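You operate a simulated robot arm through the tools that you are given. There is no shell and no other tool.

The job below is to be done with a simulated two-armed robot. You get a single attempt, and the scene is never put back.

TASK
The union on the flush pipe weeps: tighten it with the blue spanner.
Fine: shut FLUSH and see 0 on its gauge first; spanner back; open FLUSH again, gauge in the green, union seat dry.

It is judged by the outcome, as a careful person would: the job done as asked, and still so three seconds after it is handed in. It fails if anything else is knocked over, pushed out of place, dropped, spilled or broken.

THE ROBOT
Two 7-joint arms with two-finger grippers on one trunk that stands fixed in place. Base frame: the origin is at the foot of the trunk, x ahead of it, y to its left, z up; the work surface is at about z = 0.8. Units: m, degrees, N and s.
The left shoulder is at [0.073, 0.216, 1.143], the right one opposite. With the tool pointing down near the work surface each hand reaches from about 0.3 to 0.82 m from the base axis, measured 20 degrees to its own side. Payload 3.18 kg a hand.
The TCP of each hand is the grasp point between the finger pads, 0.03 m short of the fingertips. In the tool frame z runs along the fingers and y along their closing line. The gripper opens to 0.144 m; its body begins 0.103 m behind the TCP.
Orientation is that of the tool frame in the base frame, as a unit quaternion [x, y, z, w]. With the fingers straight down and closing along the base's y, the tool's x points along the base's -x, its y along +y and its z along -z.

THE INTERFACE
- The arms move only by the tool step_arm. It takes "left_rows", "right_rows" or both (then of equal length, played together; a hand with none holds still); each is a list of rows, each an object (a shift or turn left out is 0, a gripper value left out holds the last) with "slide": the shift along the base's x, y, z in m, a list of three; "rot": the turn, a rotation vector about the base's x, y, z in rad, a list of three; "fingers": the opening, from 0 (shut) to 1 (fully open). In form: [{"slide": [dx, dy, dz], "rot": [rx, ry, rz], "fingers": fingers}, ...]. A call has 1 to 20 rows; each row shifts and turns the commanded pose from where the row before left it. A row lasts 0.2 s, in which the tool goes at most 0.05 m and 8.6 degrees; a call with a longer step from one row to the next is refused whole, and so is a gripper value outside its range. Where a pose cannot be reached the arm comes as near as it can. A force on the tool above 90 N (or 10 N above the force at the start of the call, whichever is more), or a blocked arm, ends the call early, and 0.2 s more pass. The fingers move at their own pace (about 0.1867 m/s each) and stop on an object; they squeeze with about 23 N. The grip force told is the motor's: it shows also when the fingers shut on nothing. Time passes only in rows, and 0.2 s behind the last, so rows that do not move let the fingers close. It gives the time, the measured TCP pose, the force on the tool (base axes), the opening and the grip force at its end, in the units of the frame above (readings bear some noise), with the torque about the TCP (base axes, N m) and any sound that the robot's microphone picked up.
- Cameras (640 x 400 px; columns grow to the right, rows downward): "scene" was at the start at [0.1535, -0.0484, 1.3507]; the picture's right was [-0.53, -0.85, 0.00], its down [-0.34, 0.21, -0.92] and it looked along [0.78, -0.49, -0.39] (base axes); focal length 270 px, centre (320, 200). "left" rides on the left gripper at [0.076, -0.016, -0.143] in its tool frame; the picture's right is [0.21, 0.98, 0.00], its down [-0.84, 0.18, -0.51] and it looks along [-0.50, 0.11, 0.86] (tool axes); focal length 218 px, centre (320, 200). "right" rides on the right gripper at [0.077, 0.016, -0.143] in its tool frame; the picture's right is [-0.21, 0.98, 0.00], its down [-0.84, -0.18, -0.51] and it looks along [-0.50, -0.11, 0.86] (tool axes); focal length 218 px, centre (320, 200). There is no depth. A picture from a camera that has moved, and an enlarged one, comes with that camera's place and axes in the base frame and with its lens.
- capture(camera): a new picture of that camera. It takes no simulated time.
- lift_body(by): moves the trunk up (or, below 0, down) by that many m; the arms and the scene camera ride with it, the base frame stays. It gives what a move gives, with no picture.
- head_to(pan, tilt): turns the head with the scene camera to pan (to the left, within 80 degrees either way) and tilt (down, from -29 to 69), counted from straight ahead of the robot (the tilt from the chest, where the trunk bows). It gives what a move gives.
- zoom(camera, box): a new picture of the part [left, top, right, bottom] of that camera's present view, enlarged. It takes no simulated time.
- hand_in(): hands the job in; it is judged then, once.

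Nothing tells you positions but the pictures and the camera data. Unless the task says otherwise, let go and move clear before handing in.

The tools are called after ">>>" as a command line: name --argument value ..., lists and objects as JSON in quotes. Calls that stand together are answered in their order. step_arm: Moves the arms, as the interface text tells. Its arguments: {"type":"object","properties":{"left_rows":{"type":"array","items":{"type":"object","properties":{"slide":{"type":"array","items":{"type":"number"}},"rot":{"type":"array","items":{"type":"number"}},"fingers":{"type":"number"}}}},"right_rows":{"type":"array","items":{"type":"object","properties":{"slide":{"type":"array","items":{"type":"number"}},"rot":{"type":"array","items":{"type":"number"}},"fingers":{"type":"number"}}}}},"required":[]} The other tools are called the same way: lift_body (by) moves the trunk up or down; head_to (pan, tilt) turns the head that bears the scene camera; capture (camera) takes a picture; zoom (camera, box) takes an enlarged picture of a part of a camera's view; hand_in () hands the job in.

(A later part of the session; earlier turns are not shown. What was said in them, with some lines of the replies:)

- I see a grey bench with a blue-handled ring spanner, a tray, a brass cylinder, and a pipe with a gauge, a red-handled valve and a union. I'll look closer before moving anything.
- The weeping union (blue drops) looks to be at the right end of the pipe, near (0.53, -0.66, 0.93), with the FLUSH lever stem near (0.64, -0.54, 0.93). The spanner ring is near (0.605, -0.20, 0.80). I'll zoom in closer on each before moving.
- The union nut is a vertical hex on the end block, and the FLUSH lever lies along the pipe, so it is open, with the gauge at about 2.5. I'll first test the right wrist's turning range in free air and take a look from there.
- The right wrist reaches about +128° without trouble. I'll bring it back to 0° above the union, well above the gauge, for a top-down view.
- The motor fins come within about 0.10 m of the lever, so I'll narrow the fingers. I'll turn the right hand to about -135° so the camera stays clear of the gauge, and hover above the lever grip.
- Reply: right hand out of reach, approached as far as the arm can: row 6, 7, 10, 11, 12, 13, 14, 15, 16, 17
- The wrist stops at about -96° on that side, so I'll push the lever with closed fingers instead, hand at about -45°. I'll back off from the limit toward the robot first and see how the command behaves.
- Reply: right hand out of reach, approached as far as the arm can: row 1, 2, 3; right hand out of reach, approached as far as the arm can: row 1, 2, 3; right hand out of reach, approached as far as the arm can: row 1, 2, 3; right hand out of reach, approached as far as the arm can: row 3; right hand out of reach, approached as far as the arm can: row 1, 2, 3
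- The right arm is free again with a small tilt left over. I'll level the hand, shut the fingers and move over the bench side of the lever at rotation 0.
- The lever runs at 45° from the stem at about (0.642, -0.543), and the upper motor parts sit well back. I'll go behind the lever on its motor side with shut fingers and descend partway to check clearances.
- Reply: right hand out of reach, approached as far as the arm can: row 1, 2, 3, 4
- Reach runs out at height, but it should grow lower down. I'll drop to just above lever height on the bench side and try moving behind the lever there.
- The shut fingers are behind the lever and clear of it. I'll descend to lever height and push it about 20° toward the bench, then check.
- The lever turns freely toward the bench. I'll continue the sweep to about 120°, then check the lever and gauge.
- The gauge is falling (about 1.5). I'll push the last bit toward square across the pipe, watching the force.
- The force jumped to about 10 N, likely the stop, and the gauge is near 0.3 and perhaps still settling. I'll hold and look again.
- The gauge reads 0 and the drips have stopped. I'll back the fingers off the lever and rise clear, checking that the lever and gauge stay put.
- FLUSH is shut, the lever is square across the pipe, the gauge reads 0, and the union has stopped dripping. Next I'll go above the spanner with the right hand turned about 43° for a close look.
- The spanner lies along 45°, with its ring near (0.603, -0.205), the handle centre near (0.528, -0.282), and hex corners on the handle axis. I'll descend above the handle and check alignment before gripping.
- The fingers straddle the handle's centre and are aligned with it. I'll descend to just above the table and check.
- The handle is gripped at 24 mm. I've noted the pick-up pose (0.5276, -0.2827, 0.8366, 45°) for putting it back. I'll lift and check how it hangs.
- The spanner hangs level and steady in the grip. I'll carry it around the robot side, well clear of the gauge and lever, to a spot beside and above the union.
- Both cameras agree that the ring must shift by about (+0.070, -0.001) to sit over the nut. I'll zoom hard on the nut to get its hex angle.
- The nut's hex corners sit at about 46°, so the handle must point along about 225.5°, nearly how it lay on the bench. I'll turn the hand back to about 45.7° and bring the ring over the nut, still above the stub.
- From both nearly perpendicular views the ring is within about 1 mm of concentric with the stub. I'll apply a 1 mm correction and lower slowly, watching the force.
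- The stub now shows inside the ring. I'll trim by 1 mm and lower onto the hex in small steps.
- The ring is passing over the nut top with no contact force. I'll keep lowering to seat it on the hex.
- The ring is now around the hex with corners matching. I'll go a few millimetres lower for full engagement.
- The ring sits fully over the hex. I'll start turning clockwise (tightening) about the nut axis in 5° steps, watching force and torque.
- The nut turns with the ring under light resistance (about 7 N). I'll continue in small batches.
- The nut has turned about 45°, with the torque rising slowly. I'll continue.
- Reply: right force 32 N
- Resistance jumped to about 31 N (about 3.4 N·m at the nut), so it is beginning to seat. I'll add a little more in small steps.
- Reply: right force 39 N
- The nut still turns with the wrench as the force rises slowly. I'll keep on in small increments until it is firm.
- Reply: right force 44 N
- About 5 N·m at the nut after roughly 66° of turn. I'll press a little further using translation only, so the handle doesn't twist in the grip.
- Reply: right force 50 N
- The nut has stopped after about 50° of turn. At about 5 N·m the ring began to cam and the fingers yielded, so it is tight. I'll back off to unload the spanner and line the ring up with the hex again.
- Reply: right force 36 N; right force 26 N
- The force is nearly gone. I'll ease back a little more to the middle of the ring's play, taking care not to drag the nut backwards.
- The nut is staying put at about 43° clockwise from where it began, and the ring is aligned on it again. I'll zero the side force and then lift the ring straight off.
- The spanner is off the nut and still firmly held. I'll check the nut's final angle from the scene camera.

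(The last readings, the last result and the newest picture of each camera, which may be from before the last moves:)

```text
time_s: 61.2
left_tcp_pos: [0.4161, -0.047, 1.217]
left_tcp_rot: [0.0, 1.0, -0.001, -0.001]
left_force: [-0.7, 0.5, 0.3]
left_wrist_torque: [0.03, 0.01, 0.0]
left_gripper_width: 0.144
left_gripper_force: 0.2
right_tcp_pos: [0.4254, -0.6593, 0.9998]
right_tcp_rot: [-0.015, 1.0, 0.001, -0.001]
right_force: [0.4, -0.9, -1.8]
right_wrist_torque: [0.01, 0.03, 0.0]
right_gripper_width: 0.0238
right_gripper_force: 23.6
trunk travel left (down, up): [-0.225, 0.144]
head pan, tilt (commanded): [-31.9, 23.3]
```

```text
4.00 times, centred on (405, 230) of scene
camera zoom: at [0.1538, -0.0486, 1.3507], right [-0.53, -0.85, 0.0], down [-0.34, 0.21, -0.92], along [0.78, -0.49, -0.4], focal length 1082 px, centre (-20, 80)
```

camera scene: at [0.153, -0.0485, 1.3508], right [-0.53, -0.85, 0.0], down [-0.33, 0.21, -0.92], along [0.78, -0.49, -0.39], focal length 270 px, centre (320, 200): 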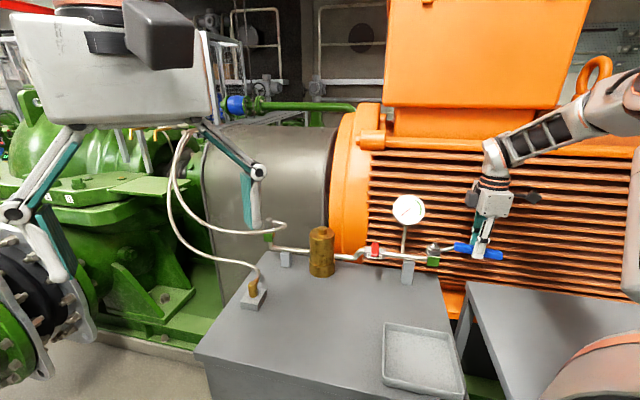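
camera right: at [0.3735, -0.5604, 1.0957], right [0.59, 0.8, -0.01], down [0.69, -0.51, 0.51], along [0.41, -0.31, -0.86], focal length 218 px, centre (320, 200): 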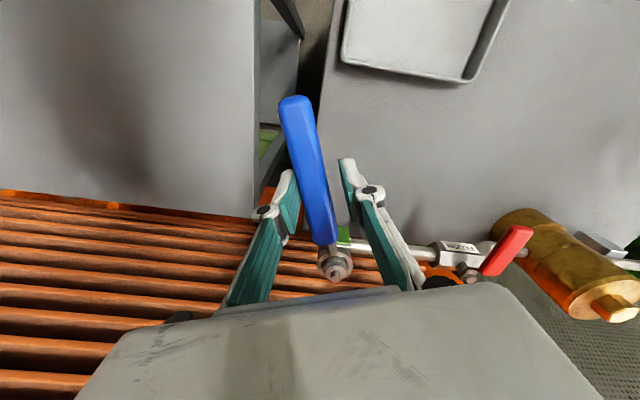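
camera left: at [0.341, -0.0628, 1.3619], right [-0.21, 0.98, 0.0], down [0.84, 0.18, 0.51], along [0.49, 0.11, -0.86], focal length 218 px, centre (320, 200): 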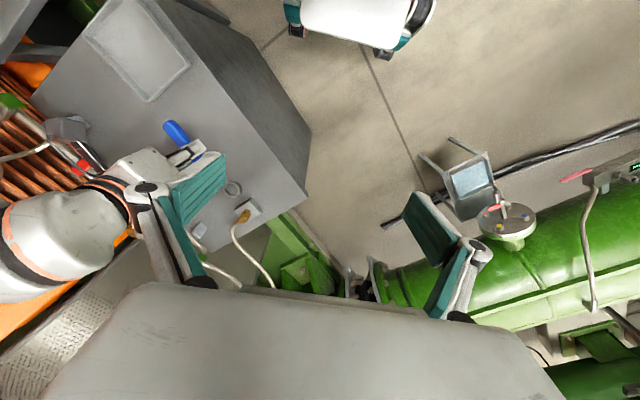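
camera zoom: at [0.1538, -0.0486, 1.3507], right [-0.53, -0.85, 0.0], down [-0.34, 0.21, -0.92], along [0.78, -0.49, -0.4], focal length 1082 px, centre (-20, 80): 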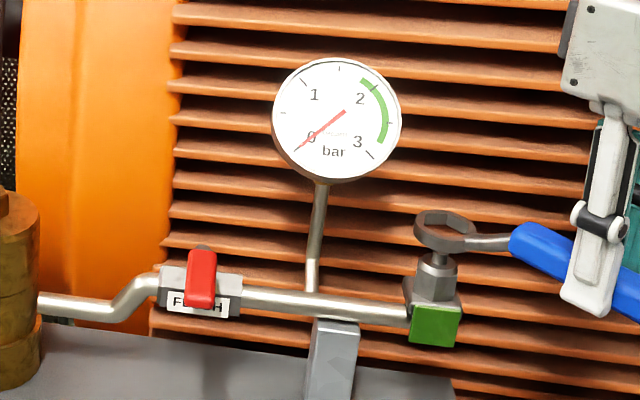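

>>> capture --camera "right"

>>> capture --camera "scene"

```text
taken
camera right: at [0.3477, -0.6455, 1.1423], right [0.18, 0.98, 0.0], down [0.85, -0.15, 0.51], along [0.5, -0.09, -0.86], focal length 218 px, centre (320, 200)
```

right: 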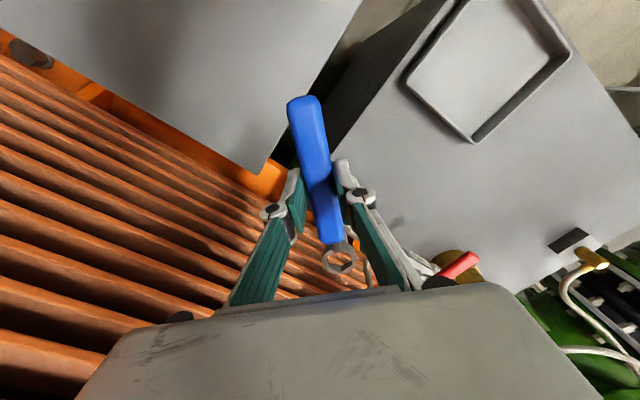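

```text
taken
camera scene: at [0.1538, -0.0486, 1.3507], right [-0.53, -0.85, 0.0], down [-0.34, 0.21, -0.92], along [0.78, -0.49, -0.4], focal length 270 px, centre (320, 200)
```

scene: 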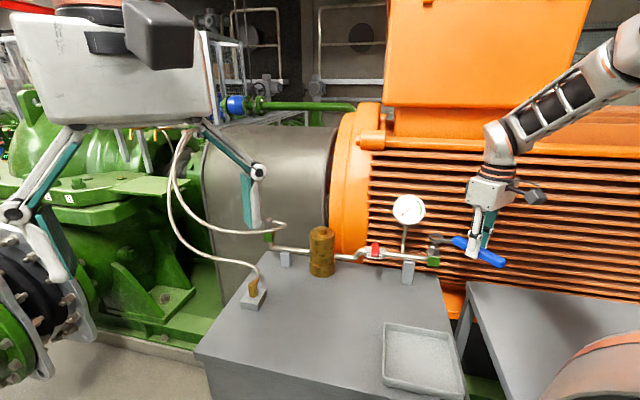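

The nut stayed turned. I'll carry the spanner back the same safe way to above its original spot.

>>> step_arm --right_rows '[{"slide": [-0.02, 0, 0.015]}, {"slide": [-0.025, 0, 0.015]}, {"slide": [0, 0.025, 0], "rot": [0, 0, 0.108]}, {"slide": [0, 0.03, 0], "rot": [0, 0, 0.108]}, {"slide": [0, 0.03, 0], "rot": [0, 0, 0.108]}, {"slide": [0, 0.03, 0], "rot": [0, 0, 0.108]}, {"slide": [0, 0.03, 0], "rot": [0, 0, 0.108]}, {"slide": [0, 0.03, 0], "rot": [0, 0, 0.108]}, {"slide": [0, 0.03, 0], "rot": [0, 0, 0.108]}, {"slide": [0.025, 0.03, 0]}, {"slide": [0.025, 0.03, 0]}, {"slide": [0.03, 0.03, 0]}, {"slide": [0.03, 0.03, 0]}, {"slide": [0.02, 0.03, 0]}, {"slide": [0.0172, 0.0216, 0]}, {}]'

>>> capture --camera "right"

>>> capture --camera "scene"

```text
time_s: 64.6
left_tcp_pos: [0.4161, -0.0463, 1.2183]
left_tcp_rot: [-0.001, 1.0, 0.0, 0.0]
left_force: [0.7, -0.3, 0.4]
left_wrist_torque: [-0.01, -0.01, -0.01]
left_gripper_width: 0.144
left_gripper_force: 0.2
right_tcp_pos: [0.5248, -0.2827, 1.0291]
right_tcp_rot: [-0.384, 0.924, 0.0, -0.001]
right_force: [-0.1, -0.7, -1.1]
right_wrist_torque: [-0.01, -0.02, 0.01]
right_gripper_width: 0.0237
right_gripper_force: 22.8
trunk travel left (down, up): [-0.225, 0.144]
head pan, tilt (commanded): [-31.9, 23.3]
```

```text
taken
camera right: at [0.4608, -0.3251, 1.1724], right [-0.54, 0.84, 0.0], down [0.72, 0.47, 0.51], along [0.42, 0.28, -0.86], focal length 218 px, centre (320, 200)
```

right: 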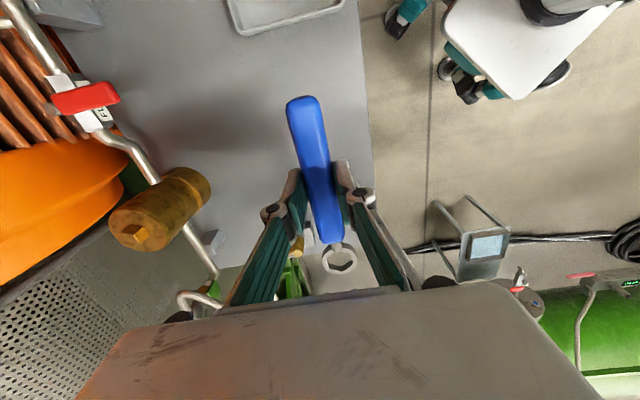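

```text
taken
camera scene: at [0.1531, -0.0484, 1.3509], right [-0.53, -0.85, 0.0], down [-0.33, 0.21, -0.92], along [0.78, -0.49, -0.39], focal length 270 px, centre (320, 200)
```

scene: 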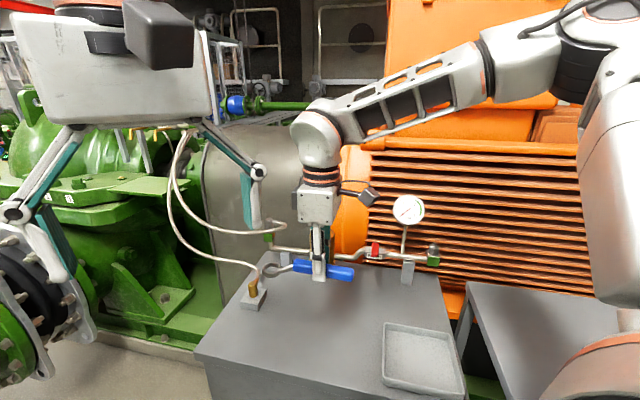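

>>> step_arm --right_rows '[{"slide": [0.0028, 0, -0.025]}, {"slide": [0, 0, -0.03]}, {"slide": [0, 0, -0.03]}, {"slide": [0, 0, -0.03]}, {"slide": [0, 0, -0.03]}, {"slide": [0, 0, -0.02]}, {"slide": [0, 0, -0.01]}]'

>>> zoom --camera "scene" --box '[250, 270, 380, 370]'

>>> zoom --camera "right" --box '[260, 80, 400, 290]'

```text
time_s: 66.2
left_tcp_pos: [0.4162, -0.0474, 1.2183]
left_tcp_rot: [0.0, 1.0, -0.001, -0.001]
left_force: [-0.1, -0.7, 0.1]
left_wrist_torque: [0.02, -0.01, -0.02]
left_gripper_width: 0.1442
left_gripper_force: 0.2
right_tcp_pos: [0.5292, -0.2827, 0.8535]
right_tcp_rot: [-0.384, 0.923, 0.001, -0.001]
right_force: [0.3, 0.1, -1.8]
right_wrist_torque: [0.0, 0.03, 0.03]
right_gripper_width: 0.0234
right_gripper_force: 22.9
trunk travel left (down, up): [-0.225, 0.144]
head pan, tilt (commanded): [-31.9, 23.3]
```

```text
4.00 times, centred on (315, 320) of scene
camera zoom: at [0.1538, -0.0485, 1.3507], right [-0.53, -0.85, 0.0], down [-0.34, 0.21, -0.92], along [0.78, -0.49, -0.4], focal length 1082 px, centre (340, -280)
```

zoom: 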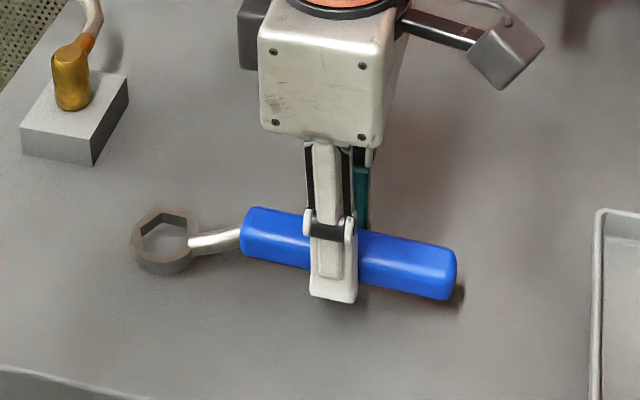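

```text
1.90 times, centred on (330, 185) of right
camera zoom: at [0.4639, -0.325, 0.9967], right [-0.55, 0.84, 0.0], down [0.72, 0.47, 0.51], along [0.42, 0.28, -0.86], focal length 416 px, centre (301, 229)
```

zoom: 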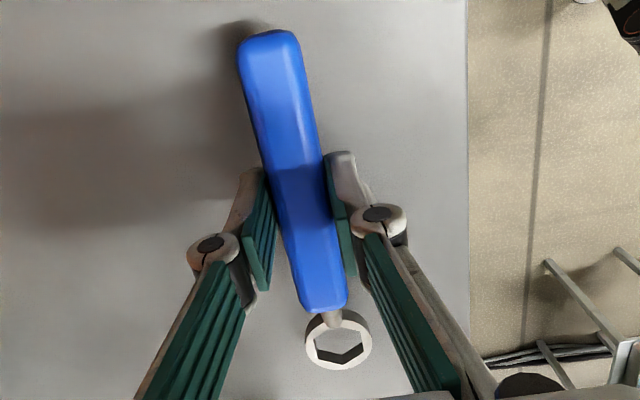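

>>> step_arm --right_rows '[{"slide": [-0.0012, 0, -0.004]}, {"slide": [0, 0, -0.004]}, {"slide": [0, 0, -0.003]}, {}]'

>>> zoom --camera "scene" --box '[250, 270, 380, 370]'

>>> zoom --camera "right" --box '[260, 80, 400, 290]'

```text
time_s: 67.2
left_tcp_pos: [0.4166, -0.0462, 1.2198]
left_tcp_rot: [-0.001, 1.0, -0.001, -0.001]
left_force: [-0.2, 0.2, 0.5]
left_wrist_torque: [-0.01, -0.01, -0.02]
left_gripper_width: 0.1441
left_gripper_force: 0.1
right_tcp_pos: [0.5273, -0.282, 0.8436]
right_tcp_rot: [-0.384, 0.923, 0.0, -0.001]
right_force: [-0.5, -0.1, -1.6]
right_wrist_torque: [0.0, 0.02, 0.01]
right_gripper_width: 0.0234
right_gripper_force: 23.1
trunk travel left (down, up): [-0.225, 0.144]
head pan, tilt (commanded): [-31.9, 23.3]
```

```text
4.00 times, centred on (315, 320) of scene
camera zoom: at [0.1536, -0.0484, 1.3507], right [-0.53, -0.85, 0.0], down [-0.34, 0.21, -0.92], along [0.78, -0.49, -0.39], focal length 1082 px, centre (340, -280)
```

zoom: 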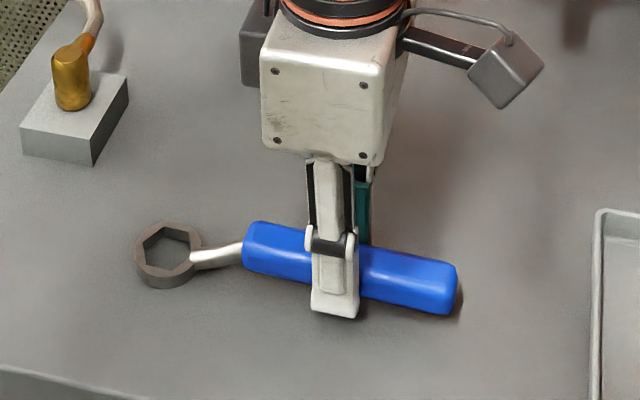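

```text
1.90 times, centred on (330, 185) of right
camera zoom: at [0.4628, -0.3252, 0.9862], right [-0.55, 0.84, 0.0], down [0.72, 0.47, 0.51], along [0.42, 0.28, -0.86], focal length 416 px, centre (301, 229)
```

zoom: 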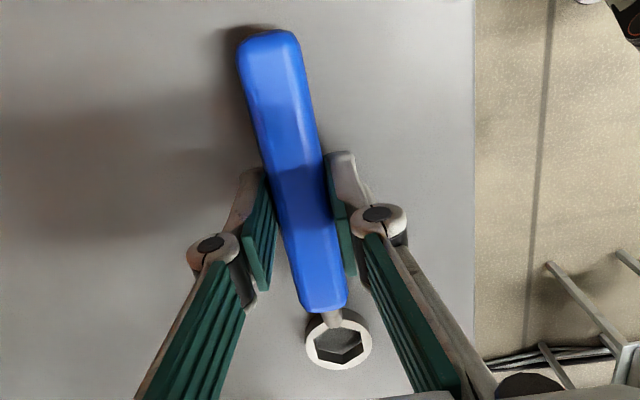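

>>> step_arm --right_rows '[{"slide": [0, 0, -0.002]}, {"slide": [0, 0, -0.002]}, {"slide": [0, 0, -0.002]}, {}]'

>>> zoom --camera "scene" --box '[250, 270, 380, 370]'

```text
time_s: 68.2
left_tcp_pos: [0.417, -0.0468, 1.2187]
left_tcp_rot: [-0.001, 1.0, -0.001, 0.0]
left_force: [-0.2, -0.2, 0.0]
left_wrist_torque: [-0.01, -0.01, -0.03]
left_gripper_width: 0.1441
left_gripper_force: 0.1
right_tcp_pos: [0.5274, -0.2832, 0.8372]
right_tcp_rot: [-0.383, 0.924, 0.001, -0.001]
right_force: [-2.1, -2.3, 7.4]
right_wrist_torque: [0.46, -0.44, -0.02]
right_gripper_width: 0.0239
right_gripper_force: 22.5
trunk travel left (down, up): [-0.225, 0.144]
head pan, tilt (commanded): [-31.9, 23.3]
```

```text
4.00 times, centred on (315, 320) of scene
camera zoom: at [0.1527, -0.0484, 1.3508], right [-0.53, -0.85, 0.0], down [-0.33, 0.21, -0.92], along [0.78, -0.49, -0.39], focal length 1082 px, centre (340, -280)
```

zoom: 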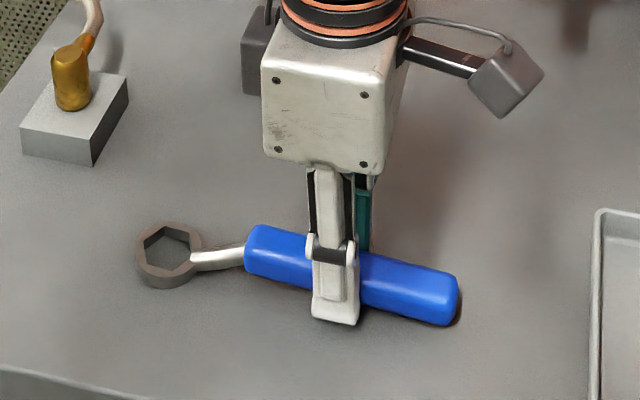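

The spanner rests on the bench in its original spot. I'll release it gently and rise straight up.

>>> step_arm --right_rows '[{"fingers": 0.22}, {"fingers": 0.35}, {}, {"slide": [0, 0, 0.02]}, {"slide": [0, 0, 0.03]}, {"slide": [0, 0, 0.04]}, {"slide": [0, 0, 0.04]}]'

>>> zoom --camera "scene" --box '[260, 310, 360, 370]'

>>> zoom --camera "right" --box '[280, 60, 380, 260]'

```text
time_s: 69.8
left_tcp_pos: [0.4161, -0.0478, 1.2192]
left_tcp_rot: [-0.001, 1.0, -0.001, -0.001]
left_force: [0.2, -0.2, -0.2]
left_wrist_torque: [0.02, -0.05, 0.0]
left_gripper_width: 0.144
left_gripper_force: 0.1
right_tcp_pos: [0.5272, -0.2837, 0.9681]
right_tcp_rot: [-0.383, 0.924, 0.001, -0.001]
right_force: [0.1, -0.4, -1.0]
right_wrist_torque: [0.02, -0.01, -0.01]
right_gripper_width: 0.0504
right_gripper_force: 0.0
trunk travel left (down, up): [-0.225, 0.144]
head pan, tilt (commanded): [-31.9, 23.3]
```

```text
6.40 times, centred on (310, 340) of scene
camera zoom: at [0.1528, -0.0481, 1.3509], right [-0.53, -0.85, 0.0], down [-0.33, 0.21, -0.92], along [0.78, -0.49, -0.39], focal length 1730 px, centre (384, -696)
```

zoom: 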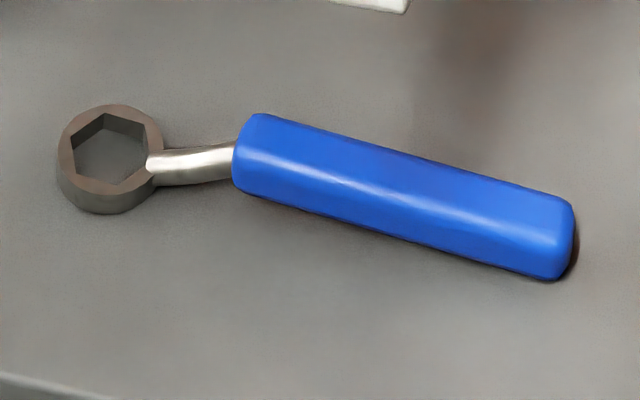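

```text
2.00 times, centred on (330, 160) of right
camera zoom: at [0.4621, -0.3265, 1.1115], right [-0.54, 0.84, 0.0], down [0.72, 0.47, 0.51], along [0.42, 0.28, -0.86], focal length 436 px, centre (300, 280)
```

zoom: 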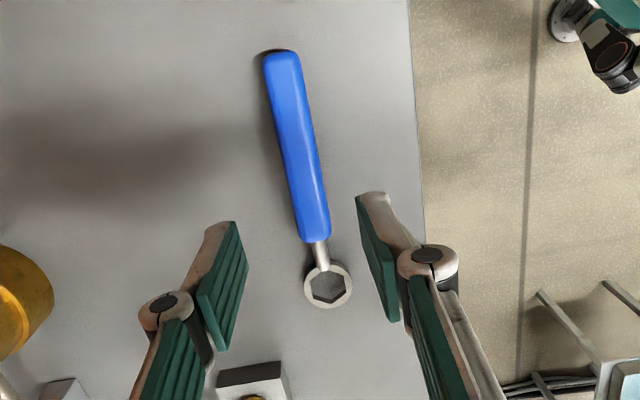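

The spanner is back within about 3 mm of where it lay. Next I'll shut the fingers and go to the gauge side of the FLUSH lever to push it open again, checking its position first.

>>> step_arm --right_rows '[{"slide": [0, -0.01, 0.03], "rot": [0, 0, -0.098], "fingers": 0.0}, {"slide": [0, -0.02, 0.04], "rot": [0, 0, -0.098]}, {"slide": [0, -0.03, 0.04], "rot": [0, 0, -0.098]}, {"slide": [-0.005, -0.03, 0.03], "rot": [0, 0, -0.098]}, {"slide": [-0.005, -0.03, 0.0], "rot": [0, 0, -0.098]}, {"slide": [-0.005, -0.03, 0.0], "rot": [0, 0, -0.098]}, {"slide": [-0.005, -0.03, 0.0], "rot": [0, 0, -0.098]}, {"slide": [0, -0.02, 0.0], "rot": [0, 0, -0.098]}]'

>>> capture --camera "right"

>>> zoom --camera "right" --box '[270, 110, 400, 200]'

>>> zoom --camera "scene" --box '[340, 170, 450, 280]'

```text
time_s: 71.6
left_tcp_pos: [0.4155, -0.0478, 1.218]
left_tcp_rot: [-0.001, 1.0, 0.0, -0.001]
left_force: [0.3, 0.3, -0.2]
left_wrist_torque: [0.02, -0.02, 0.01]
left_gripper_width: 0.144
left_gripper_force: 0.1
right_tcp_pos: [0.5074, -0.483, 1.1073]
right_tcp_rot: [-0.001, 1.0, 0.001, -0.001]
right_force: [0.0, -0.1, 0.7]
right_wrist_torque: [0.04, 0.01, -0.02]
right_gripper_width: 0.0001
right_gripper_force: 22.8
trunk travel left (down, up): [-0.225, 0.144]
head pan, tilt (commanded): [-31.9, 23.3]
```

```text
taken
camera right: at [0.4312, -0.4671, 1.25], right [0.21, 0.98, 0.0], down [0.84, -0.18, 0.51], along [0.5, -0.1, -0.86], focal length 218 px, centre (320, 200)
```

right: 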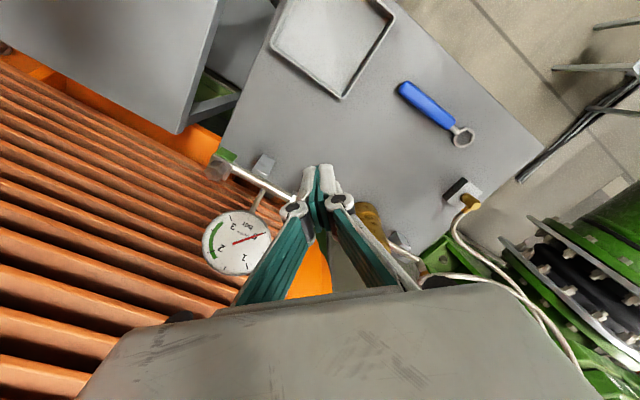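

```text
4.44 times, centred on (335, 155) of right
camera zoom: at [0.4312, -0.4671, 1.25], right [0.21, 0.98, 0.0], down [0.84, -0.18, 0.51], along [0.5, -0.1, -0.86], focal length 970 px, centre (253, 400)
```

zoom: 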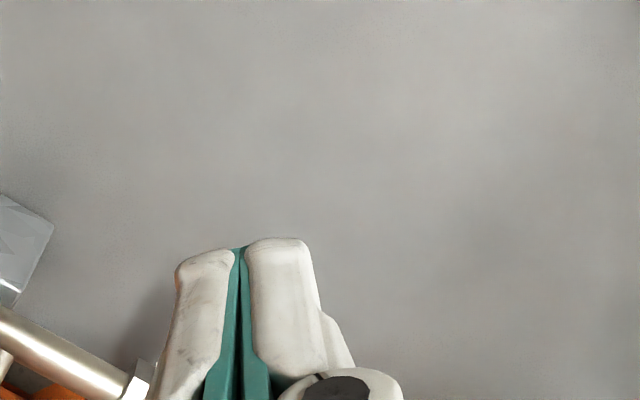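

```text
3.64 times, centred on (395, 225) of scene
camera zoom: at [0.1536, -0.0485, 1.3507], right [-0.53, -0.85, 0.0], down [-0.34, 0.21, -0.92], along [0.78, -0.49, -0.39], focal length 983 px, centre (47, 109)
```

zoom: 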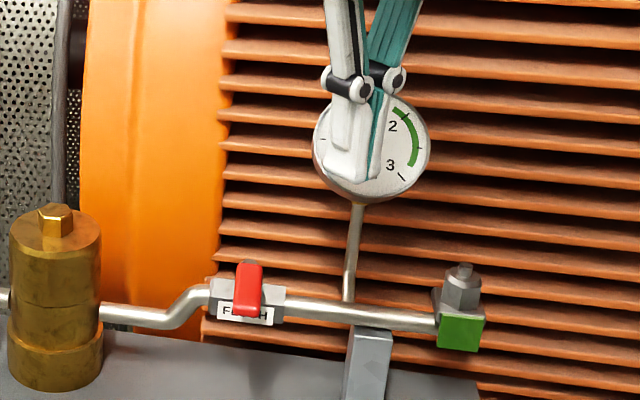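

The lever is still at 135° (shut). I'll descend on its gauge side, about 2 cm clear of the gauge face, and check before pushing.

>>> step_arm --right_rows '[{"slide": [0.02, -0.015, 0]}, {"slide": [0.02, -0.015, 0]}, {"slide": [0.0189, -0.0137, 0]}, {"slide": [0, 0, -0.03]}, {"slide": [0, 0, -0.03]}, {"slide": [0, 0, -0.02]}]'

>>> zoom --camera "scene" --box '[340, 150, 450, 270]'

>>> capture --camera "right"

```text
time_s: 73.0
left_tcp_pos: [0.4169, -0.0461, 1.2179]
left_tcp_rot: [-0.001, 1.0, -0.002, 0.0]
left_force: [-0.1, 0.0, 0.9]
left_wrist_torque: [-0.05, -0.05, 0.01]
left_gripper_width: 0.144
left_gripper_force: 0.1
right_tcp_pos: [0.5679, -0.5263, 1.0266]
right_tcp_rot: [-0.001, 1.0, 0.001, -0.001]
right_force: [0.2, 0.1, 0.0]
right_wrist_torque: [-0.02, 0.04, 0.01]
right_gripper_width: 0.0
right_gripper_force: 22.8
trunk travel left (down, up): [-0.225, 0.144]
head pan, tilt (commanded): [-31.9, 23.3]
```

```text
3.33 times, centred on (395, 210) of scene
camera zoom: at [0.1536, -0.0485, 1.3507], right [-0.53, -0.85, 0.0], down [-0.34, 0.21, -0.92], along [0.78, -0.49, -0.39], focal length 901 px, centre (70, 167)
```

zoom: 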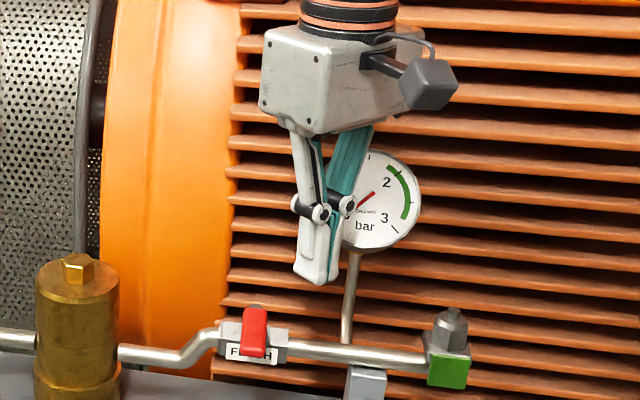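

```text
taken
camera right: at [0.4911, -0.5109, 1.1691], right [0.21, 0.98, 0.0], down [0.84, -0.18, 0.51], along [0.5, -0.1, -0.86], focal length 218 px, centre (320, 200)
```

right: 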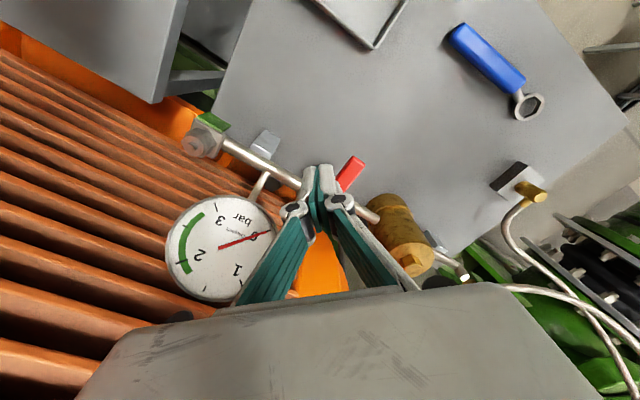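

>>> step_arm --right_rows '[{"slide": [0, 0, -0.02]}, {"slide": [0, 0, -0.02]}, {"slide": [0, 0, -0.02]}, {"slide": [0, 0, -0.0116]}]'

>>> zoom --camera "scene" --box '[340, 170, 450, 280]'

>>> capture --camera "right"

```text
time_s: 74.0
left_tcp_pos: [0.4165, -0.0461, 1.2189]
left_tcp_rot: [-0.001, 1.0, -0.001, -0.001]
left_force: [-0.1, -0.4, 0.7]
left_wrist_torque: [0.0, -0.03, 0.0]
left_gripper_width: 0.1442
left_gripper_force: 0.1
right_tcp_pos: [0.567, -0.526, 0.9564]
right_tcp_rot: [-0.001, 1.0, 0.001, -0.001]
right_force: [-0.5, 0.5, -0.3]
right_wrist_torque: [-0.02, -0.03, -0.01]
right_gripper_width: 0.0001
right_gripper_force: 23.0
trunk travel left (down, up): [-0.225, 0.144]
head pan, tilt (commanded): [-31.9, 23.3]
```

```text
3.64 times, centred on (395, 225) of scene
camera zoom: at [0.1535, -0.0484, 1.3507], right [-0.53, -0.85, 0.0], down [-0.34, 0.21, -0.92], along [0.78, -0.49, -0.39], focal length 983 px, centre (47, 109)
```

zoom: 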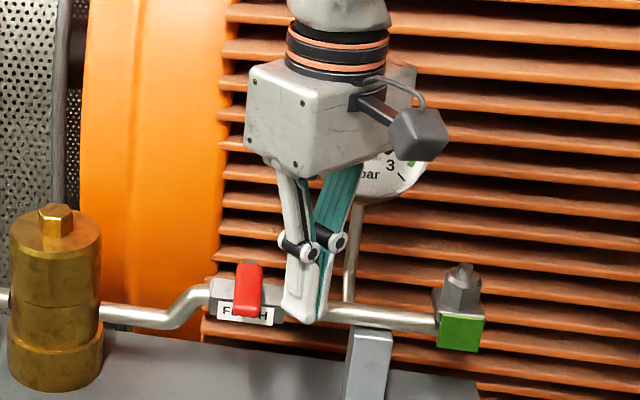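

```text
taken
camera right: at [0.4911, -0.5103, 1.0983], right [0.2, 0.98, 0.0], down [0.84, -0.18, 0.51], along [0.5, -0.1, -0.86], focal length 218 px, centre (320, 200)
```

right: 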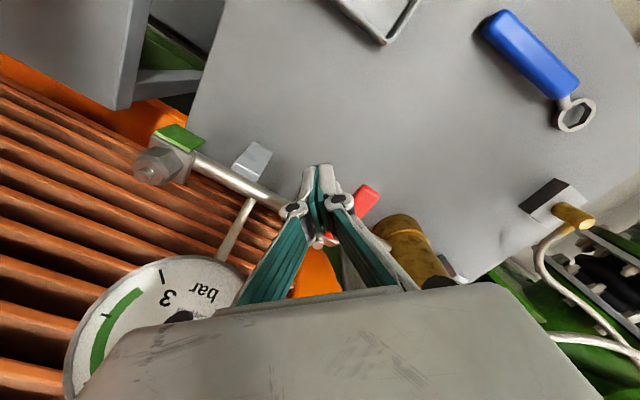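

Nothing is touching. I'll push the lever toward open, first to about 105°.

>>> step_arm --right_rows '[{"slide": [0.005, 0.005, 0]}, {"slide": [0.0049, 0.0049, 0]}, {"slide": [0.0048, 0.0082, 0]}, {"slide": [0.0048, 0.0082, 0]}, {"slide": [0.0074, 0.0068, 0]}, {"slide": [0.0074, 0.0068, 0]}]'

>>> zoom --camera "scene" --box '[340, 170, 450, 280]'

>>> capture --camera "right"

```text
time_s: 75.4
left_tcp_pos: [0.4162, -0.0475, 1.2182]
left_tcp_rot: [-0.001, 1.0, -0.001, 0.001]
left_force: [0.2, 0.0, 0.1]
left_wrist_torque: [-0.01, -0.01, 0.01]
left_gripper_width: 0.1443
left_gripper_force: 0.1
right_tcp_pos: [0.6012, -0.4867, 0.9543]
right_tcp_rot: [-0.001, 1.0, 0.001, 0.0]
right_force: [-0.7, 0.1, 0.3]
right_wrist_torque: [-0.01, 0.03, 0.01]
right_gripper_width: 0.0002
right_gripper_force: 23.0
trunk travel left (down, up): [-0.225, 0.144]
head pan, tilt (commanded): [-31.9, 23.3]
```

```text
3.64 times, centred on (395, 225) of scene
camera zoom: at [0.1536, -0.0484, 1.3507], right [-0.53, -0.85, 0.0], down [-0.34, 0.21, -0.92], along [0.78, -0.49, -0.39], focal length 983 px, centre (47, 109)
```

zoom: 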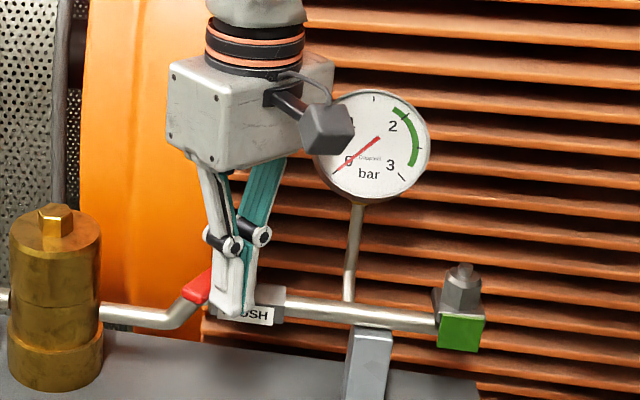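

```text
taken
camera right: at [0.5253, -0.4706, 1.0983], right [0.21, 0.98, 0.0], down [0.84, -0.18, 0.51], along [0.5, -0.1, -0.86], focal length 218 px, centre (320, 200)
```

right: 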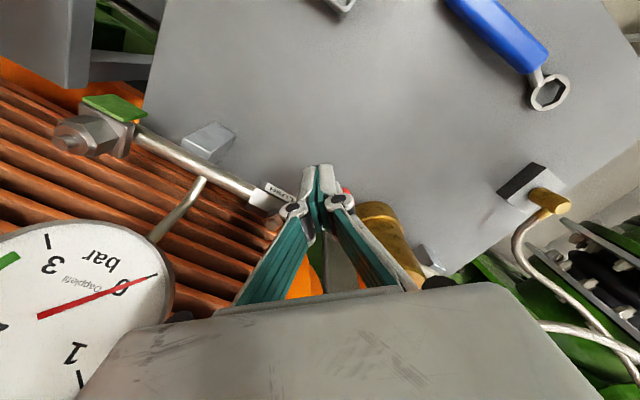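

>>> step_arm --right_rows '[{"slide": [0.0094, 0.0044, 0]}, {"slide": [0.0095, 0.0044, 0]}, {"slide": [0.0073, 0.0022, 0]}, {"slide": [0.0074, 0.0022, 0]}, {"slide": [0.0083, 0.0003, 0]}, {"slide": [0.0083, 0.0003, 0]}]'

>>> zoom --camera "scene" --box '[340, 170, 450, 280]'

>>> capture --camera "right"

```text
time_s: 76.8
left_tcp_pos: [0.417, -0.0466, 1.2184]
left_tcp_rot: [-0.001, 1.0, -0.001, 0.0]
left_force: [0.8, -0.1, 0.2]
left_wrist_torque: [0.01, 0.04, 0.0]
left_gripper_width: 0.144
left_gripper_force: 0.0
right_tcp_pos: [0.6521, -0.4724, 0.9557]
right_tcp_rot: [-0.002, 1.0, 0.0, -0.001]
right_force: [0.1, 0.2, -0.7]
right_wrist_torque: [0.0, 0.0, 0.02]
right_gripper_width: 0.0
right_gripper_force: 23.3
trunk travel left (down, up): [-0.225, 0.144]
head pan, tilt (commanded): [-31.9, 23.3]
```

```text
3.64 times, centred on (395, 225) of scene
camera zoom: at [0.1536, -0.0484, 1.3507], right [-0.53, -0.85, 0.0], down [-0.34, 0.21, -0.92], along [0.78, -0.49, -0.39], focal length 983 px, centre (47, 109)
```

zoom: 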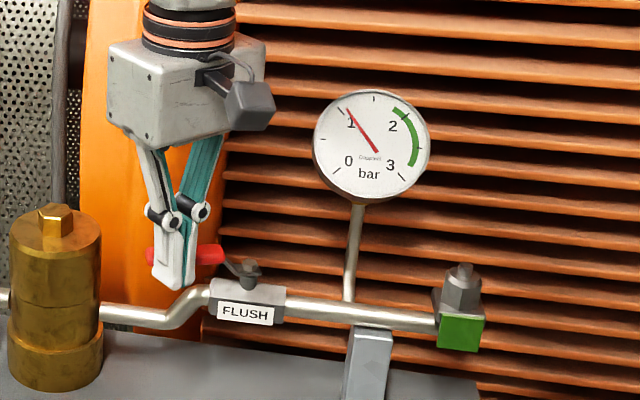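

```text
taken
camera right: at [0.5754, -0.4564, 1.0983], right [0.21, 0.98, 0.0], down [0.84, -0.18, 0.51], along [0.5, -0.1, -0.86], focal length 218 px, centre (320, 200)
```

right: 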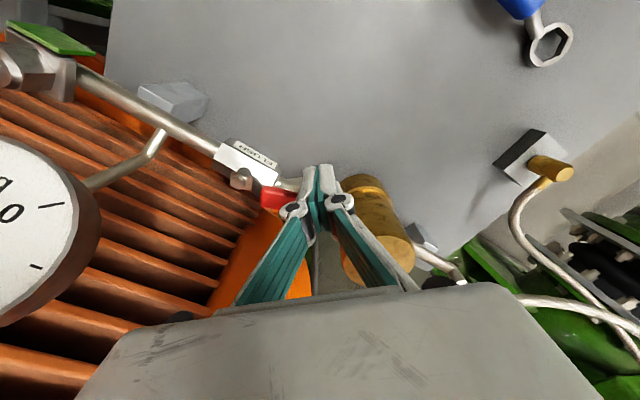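

The gauge is rising. I'll push the last bit to fully open and watch for the stop.

>>> step_arm --right_rows '[{"slide": [0.0058, -0.0009, 0]}, {"slide": [0.0058, -0.0014, 0]}, {"slide": [0.0058, -0.0019, 0]}, {}]'

>>> zoom --camera "scene" --box '[340, 170, 450, 280]'

>>> zoom --camera "right" --box '[200, 120, 360, 240]'

```text
time_s: 77.8
left_tcp_pos: [0.4144, -0.0464, 1.2193]
left_tcp_rot: [-0.001, 1.0, -0.001, 0.001]
left_force: [0.2, 0.7, 0.3]
left_wrist_torque: [-0.02, 0.0, -0.01]
left_gripper_width: 0.1438
left_gripper_force: 0.1
right_tcp_pos: [0.6689, -0.4758, 0.9555]
right_tcp_rot: [-0.002, 1.0, 0.001, -0.001]
right_force: [-0.2, -0.8, -0.4]
right_wrist_torque: [0.04, 0.0, 0.0]
right_gripper_width: 0.0
right_gripper_force: 23.4
trunk travel left (down, up): [-0.225, 0.144]
head pan, tilt (commanded): [-31.9, 23.3]
```

```text
3.64 times, centred on (395, 225) of scene
camera zoom: at [0.1534, -0.0483, 1.3507], right [-0.53, -0.85, 0.0], down [-0.34, 0.21, -0.92], along [0.78, -0.49, -0.39], focal length 983 px, centre (47, 109)
```

zoom: 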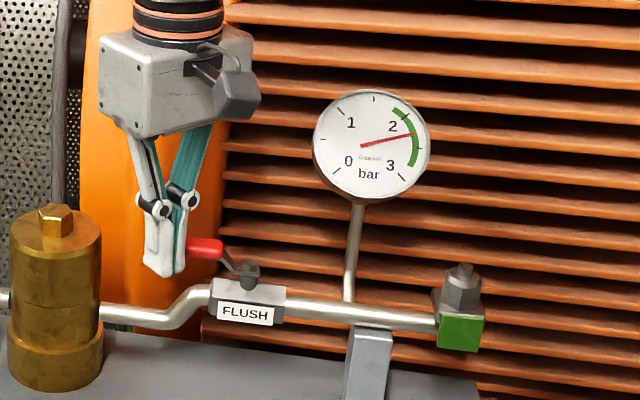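

```text
3.33 times, centred on (280, 180) of right
camera zoom: at [0.5927, -0.4608, 1.0987], right [0.21, 0.98, 0.0], down [0.84, -0.18, 0.51], along [0.5, -0.1, -0.86], focal length 728 px, centre (453, 267)
```

zoom: 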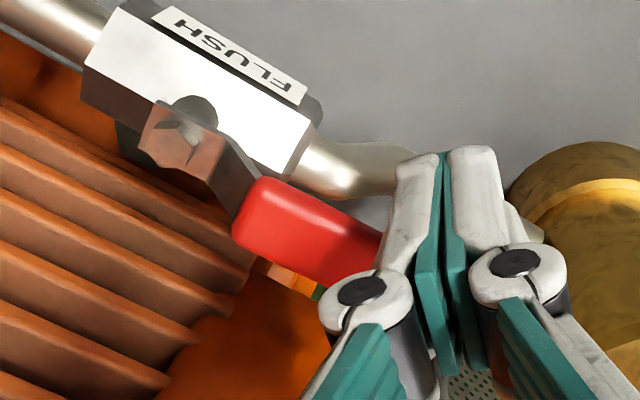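

The gauge is at about 2.2, in the green, and still settling. I'll nudge the lever gently to its stop.

>>> step_arm --right_rows '[{"slide": [0.002, -0.002, 0]}, {"slide": [0.002, -0.002, 0]}, {}, {}]'

>>> zoom --camera "scene" --box '[340, 170, 450, 280]'

>>> zoom --camera "right" --box '[200, 120, 360, 240]'

```text
time_s: 78.8
left_tcp_pos: [0.4152, -0.0453, 1.2185]
left_tcp_rot: [-0.001, 1.0, -0.001, 0.0]
left_force: [-0.4, 0.9, -0.2]
left_wrist_torque: [0.03, 0.01, 0.02]
left_gripper_width: 0.1442
left_gripper_force: 0.1
right_tcp_pos: [0.6712, -0.4781, 0.9563]
right_tcp_rot: [-0.002, 1.0, 0.001, -0.001]
right_force: [-6.3, 8.3, -2.6]
right_wrist_torque: [0.19, 0.14, 0.03]
right_gripper_width: 0.0
right_gripper_force: 22.7
trunk travel left (down, up): [-0.225, 0.144]
head pan, tilt (commanded): [-31.9, 23.3]
```

```text
3.64 times, centred on (395, 225) of scene
camera zoom: at [0.153, -0.0476, 1.3508], right [-0.53, -0.85, 0.0], down [-0.33, 0.21, -0.92], along [0.78, -0.49, -0.39], focal length 983 px, centre (47, 109)
```

zoom: 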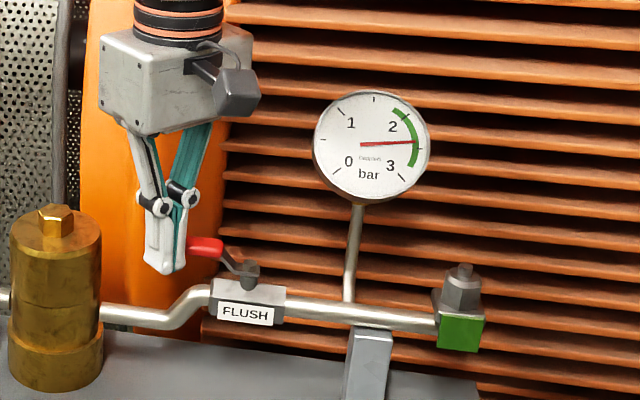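

```text
3.33 times, centred on (280, 180) of right
camera zoom: at [0.5961, -0.4635, 1.0988], right [0.2, 0.98, 0.0], down [0.84, -0.18, 0.5], along [0.49, -0.1, -0.86], focal length 728 px, centre (453, 267)
```

zoom: 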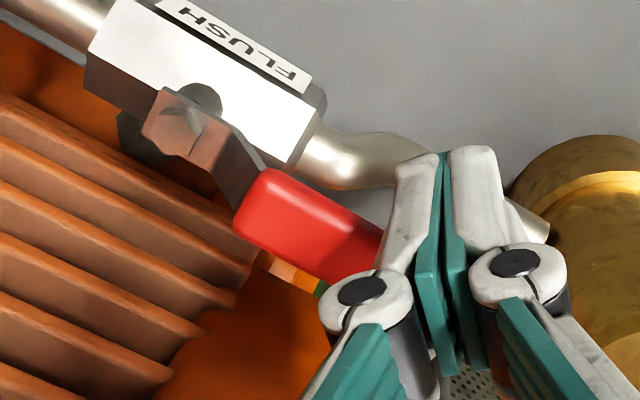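

The lever is against its open stop and the gauge reads about 2.4, in the green. I'll back off, rise clear and check the union for drips.

>>> step_arm --right_rows '[{"slide": [-0.007, 0.007, 0]}, {"slide": [-0.01, 0.01, 0.0]}, {"slide": [-0.005, 0.005, 0.025]}, {"slide": [-0.01, 0.01, 0.03]}, {"slide": [-0.015, 0.01, 0.03]}, {"slide": [-0.02, 0.005, 0.03]}, {"slide": [-0.025, 0.0, 0.03]}, {"slide": [-0.03, 0.0, 0.02]}]'

>>> zoom --camera "scene" --box '[340, 170, 460, 290]'

>>> zoom --camera "scene" --box '[410, 235, 458, 290]'

```text
time_s: 80.6
left_tcp_pos: [0.4143, -0.0463, 1.2191]
left_tcp_rot: [-0.001, 1.0, -0.001, 0.0]
left_force: [0.0, 0.8, -0.1]
left_wrist_torque: [0.01, -0.04, 0.01]
left_gripper_width: 0.1442
left_gripper_force: 0.0
right_tcp_pos: [0.5481, -0.434, 1.1214]
right_tcp_rot: [-0.001, 1.0, 0.002, -0.001]
right_force: [0.5, 0.2, -0.1]
right_wrist_torque: [0.03, -0.03, 0.0]
right_gripper_width: 0.0001
right_gripper_force: 22.8
trunk travel left (down, up): [-0.225, 0.144]
head pan, tilt (commanded): [-31.9, 23.3]
```

```text
3.33 times, centred on (400, 230) of scene
camera zoom: at [0.1522, -0.0481, 1.3511], right [-0.53, -0.85, 0.0], down [-0.33, 0.21, -0.92], along [0.78, -0.49, -0.39], focal length 901 px, centre (53, 100)
```

zoom: 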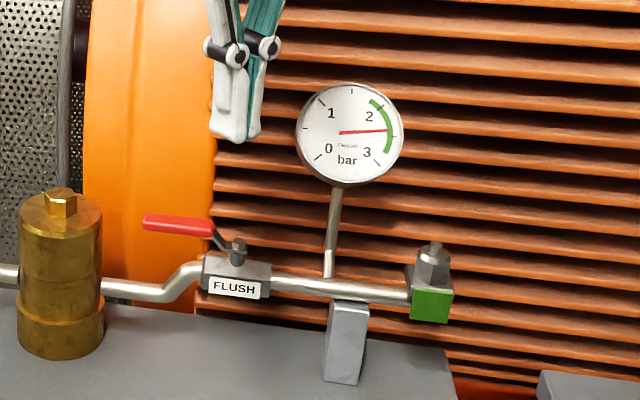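

```text
7.27 times, centred on (434, 262) of scene
camera zoom: at [0.1522, -0.0481, 1.3511], right [-0.53, -0.85, 0.0], down [-0.33, 0.21, -0.92], along [0.78, -0.49, -0.39], focal length 1966 px, centre (-509, -254)
```

zoom: 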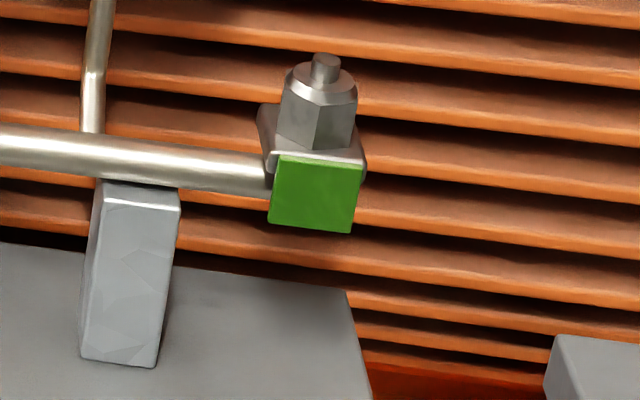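

The gauge sits at about 2.5 in the green and the union is dry. I'll park the right hand clear, wait a few seconds and recheck everything.

>>> step_arm --right_rows '[{"slide": [-0.025, 0, 0.03]}, {"slide": [-0.03, -0.01, 0.03]}, {"slide": [-0.03, -0.03, 0.03]}, {"slide": [-0.03, -0.035, 0.03]}, {"slide": [-0.018, -0.039, 0.019]}, {}, {}, {}, {}, {}, {}, {}, {}, {}, {}, {}, {}, {}, {}, {}]'

>>> zoom --camera "scene" --box '[340, 170, 460, 290]'

>>> zoom --camera "scene" --box '[410, 235, 458, 290]'

>>> capture --camera "scene"

>>> capture --camera "right"

```text
refused: row 3 steps farther than a row can; nothing moved
```

```text
3.33 times, centred on (400, 230) of scene
camera zoom: at [0.1522, -0.0481, 1.3511], right [-0.53, -0.85, 0.0], down [-0.33, 0.21, -0.92], along [0.78, -0.49, -0.39], focal length 901 px, centre (53, 100)
```

zoom: 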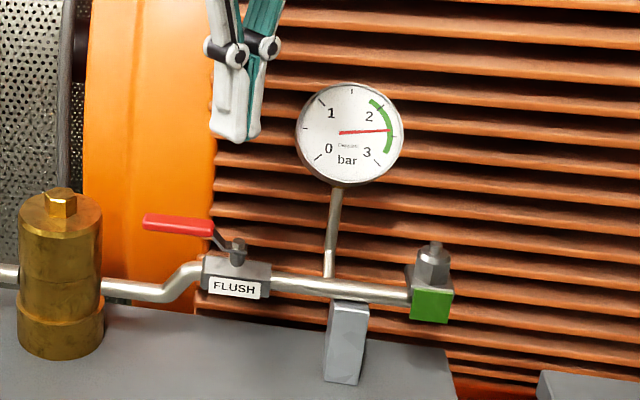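

```text
7.27 times, centred on (434, 262) of scene
camera zoom: at [0.1522, -0.0481, 1.3511], right [-0.53, -0.85, 0.0], down [-0.33, 0.21, -0.92], along [0.78, -0.49, -0.39], focal length 1966 px, centre (-509, -254)
```

zoom: 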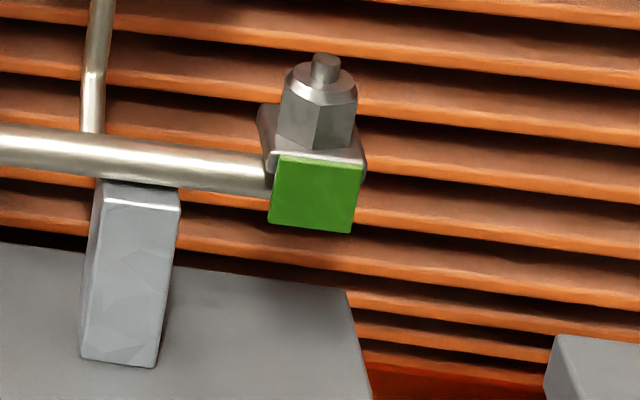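

```text
taken
camera scene: at [0.1522, -0.0481, 1.3511], right [-0.53, -0.85, 0.0], down [-0.33, 0.21, -0.92], along [0.78, -0.49, -0.39], focal length 270 px, centre (320, 200)
```

scene: 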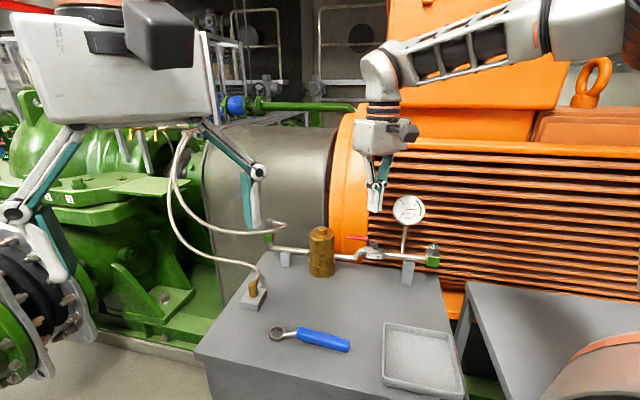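

```text
taken
camera right: at [0.4718, -0.4187, 1.2642], right [0.2, 0.98, 0.0], down [0.84, -0.18, 0.51], along [0.5, -0.1, -0.86], focal length 218 px, centre (320, 200)
```

right: 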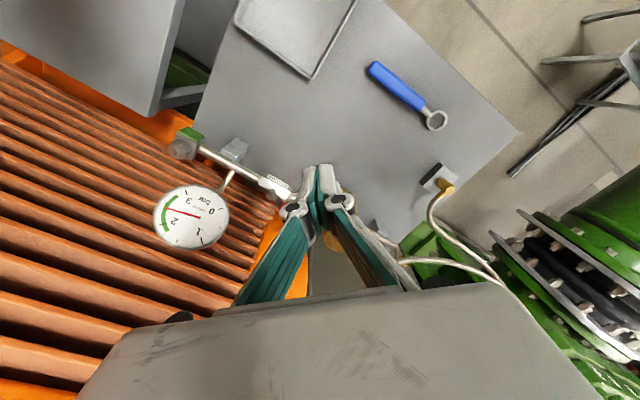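

That call was refused because one step was too long, so nothing moved. I'll park the hand with shorter steps and wait a few seconds.

>>> step_arm --right_rows '[{"slide": [-0.025, 0, 0.025]}, {"slide": [-0.025, -0.01, 0.025]}, {"slide": [-0.025, -0.02, 0.025]}, {"slide": [-0.025, -0.025, 0.025]}, {"slide": [-0.02, -0.03, 0.02]}, {"slide": [-0.01, -0.025, 0.015]}, {}, {}, {}, {}, {}, {}, {}, {}, {}, {}, {}, {}, {}, {}]'

>>> zoom --camera "scene" --box '[340, 170, 460, 290]'

>>> zoom --camera "scene" --box '[410, 235, 458, 290]'

>>> capture --camera "right"

>>> capture --camera "scene"

```text
time_s: 84.8
left_tcp_pos: [0.4174, -0.0457, 1.2171]
left_tcp_rot: [-0.001, 1.0, 0.0, 0.0]
left_force: [0.6, -0.3, -0.5]
left_wrist_torque: [0.01, -0.02, 0.01]
left_gripper_width: 0.1441
left_gripper_force: 0.1
right_tcp_pos: [0.4201, -0.5442, 1.2559]
right_tcp_rot: [-0.001, 1.0, 0.001, -0.001]
right_force: [-0.2, -0.3, 0.2]
right_wrist_torque: [0.0, 0.01, 0.02]
right_gripper_width: 0.0
right_gripper_force: 23.1
trunk travel left (down, up): [-0.225, 0.144]
head pan, tilt (commanded): [-31.9, 23.3]
```

```text
3.33 times, centred on (400, 230) of scene
camera zoom: at [0.1535, -0.0484, 1.3507], right [-0.53, -0.85, 0.0], down [-0.34, 0.21, -0.92], along [0.78, -0.49, -0.39], focal length 901 px, centre (53, 100)
```

zoom: 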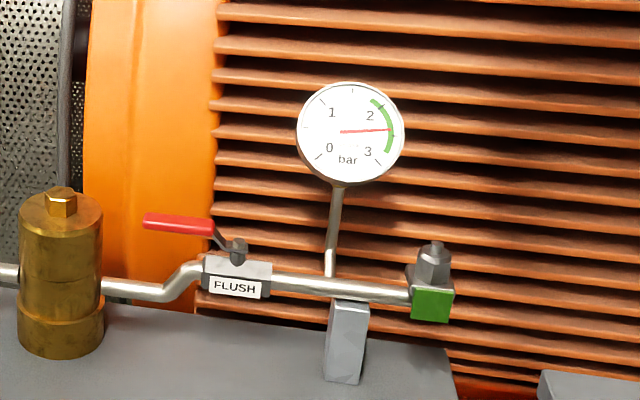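

```text
7.27 times, centred on (434, 262) of scene
camera zoom: at [0.1535, -0.0484, 1.3507], right [-0.53, -0.85, 0.0], down [-0.34, 0.21, -0.92], along [0.78, -0.49, -0.39], focal length 1966 px, centre (-509, -254)
```

zoom: 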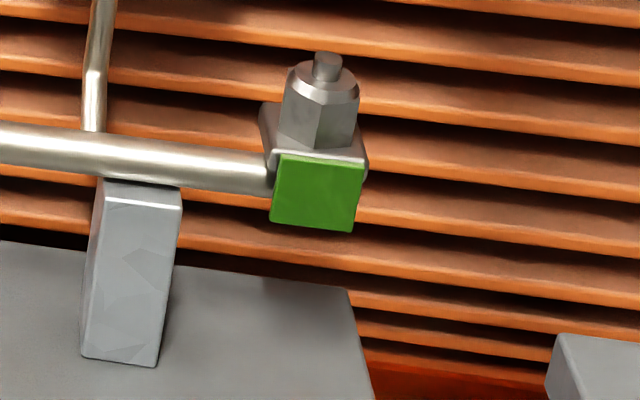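

```text
taken
camera right: at [0.3443, -0.5279, 1.3988], right [0.21, 0.98, 0.0], down [0.84, -0.18, 0.51], along [0.5, -0.1, -0.86], focal length 218 px, centre (320, 200)
```

right: 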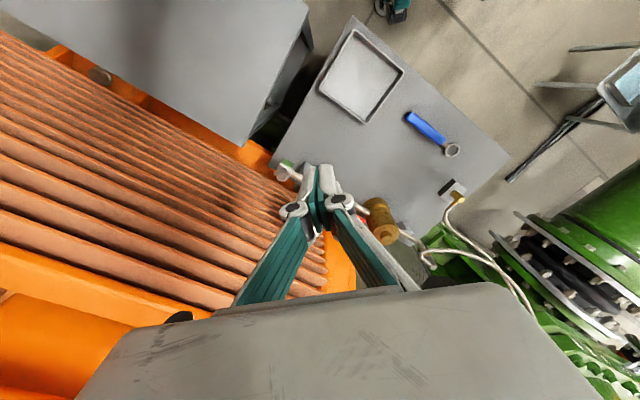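

```text
taken
camera scene: at [0.1535, -0.0484, 1.3507], right [-0.53, -0.85, 0.0], down [-0.34, 0.21, -0.92], along [0.78, -0.49, -0.39], focal length 270 px, centre (320, 200)
```

scene: 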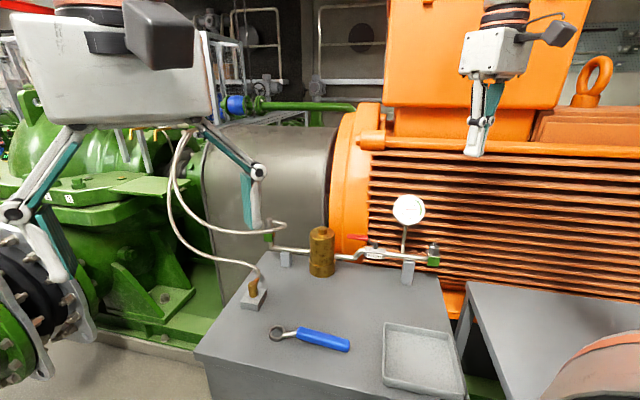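

Final check: the FLUSH lever lies along the pipe, the gauge holds at about 2.5 in the green, and the union has stayed dry under pressure. The spanner is back in its place and both hands are clear, so I'm handing in.

>>> hand_in

```text
The job is handed in.
```

The union on the flush pipe is tightened, and it stayed dry under pressure when I opened FLUSH again. I've handed the job in, but no verdict has come back.

- **Shut-off:** I shut FLUSH first and saw the gauge fall to 0 before touching the union.
- **Tightening:** I turned the nut clockwise with the blue spanner until it came up firm, at roughly 5 N·m. Near the end the spanner ring began to ride over the nut and the nut sprang back a few degrees. It ended about 40° clockwise of where it started.
- **Spanner:** It is back on the bench within a few millimetres of where it lay.
- **Reopened:** FLUSH is open against its stop, and the gauge reads about 2.5 bar, in the green. I saw no drips at the union in the last few seconds before handing in.

Nothing else was knocked or moved that I could see, and both hands are clear of the work.
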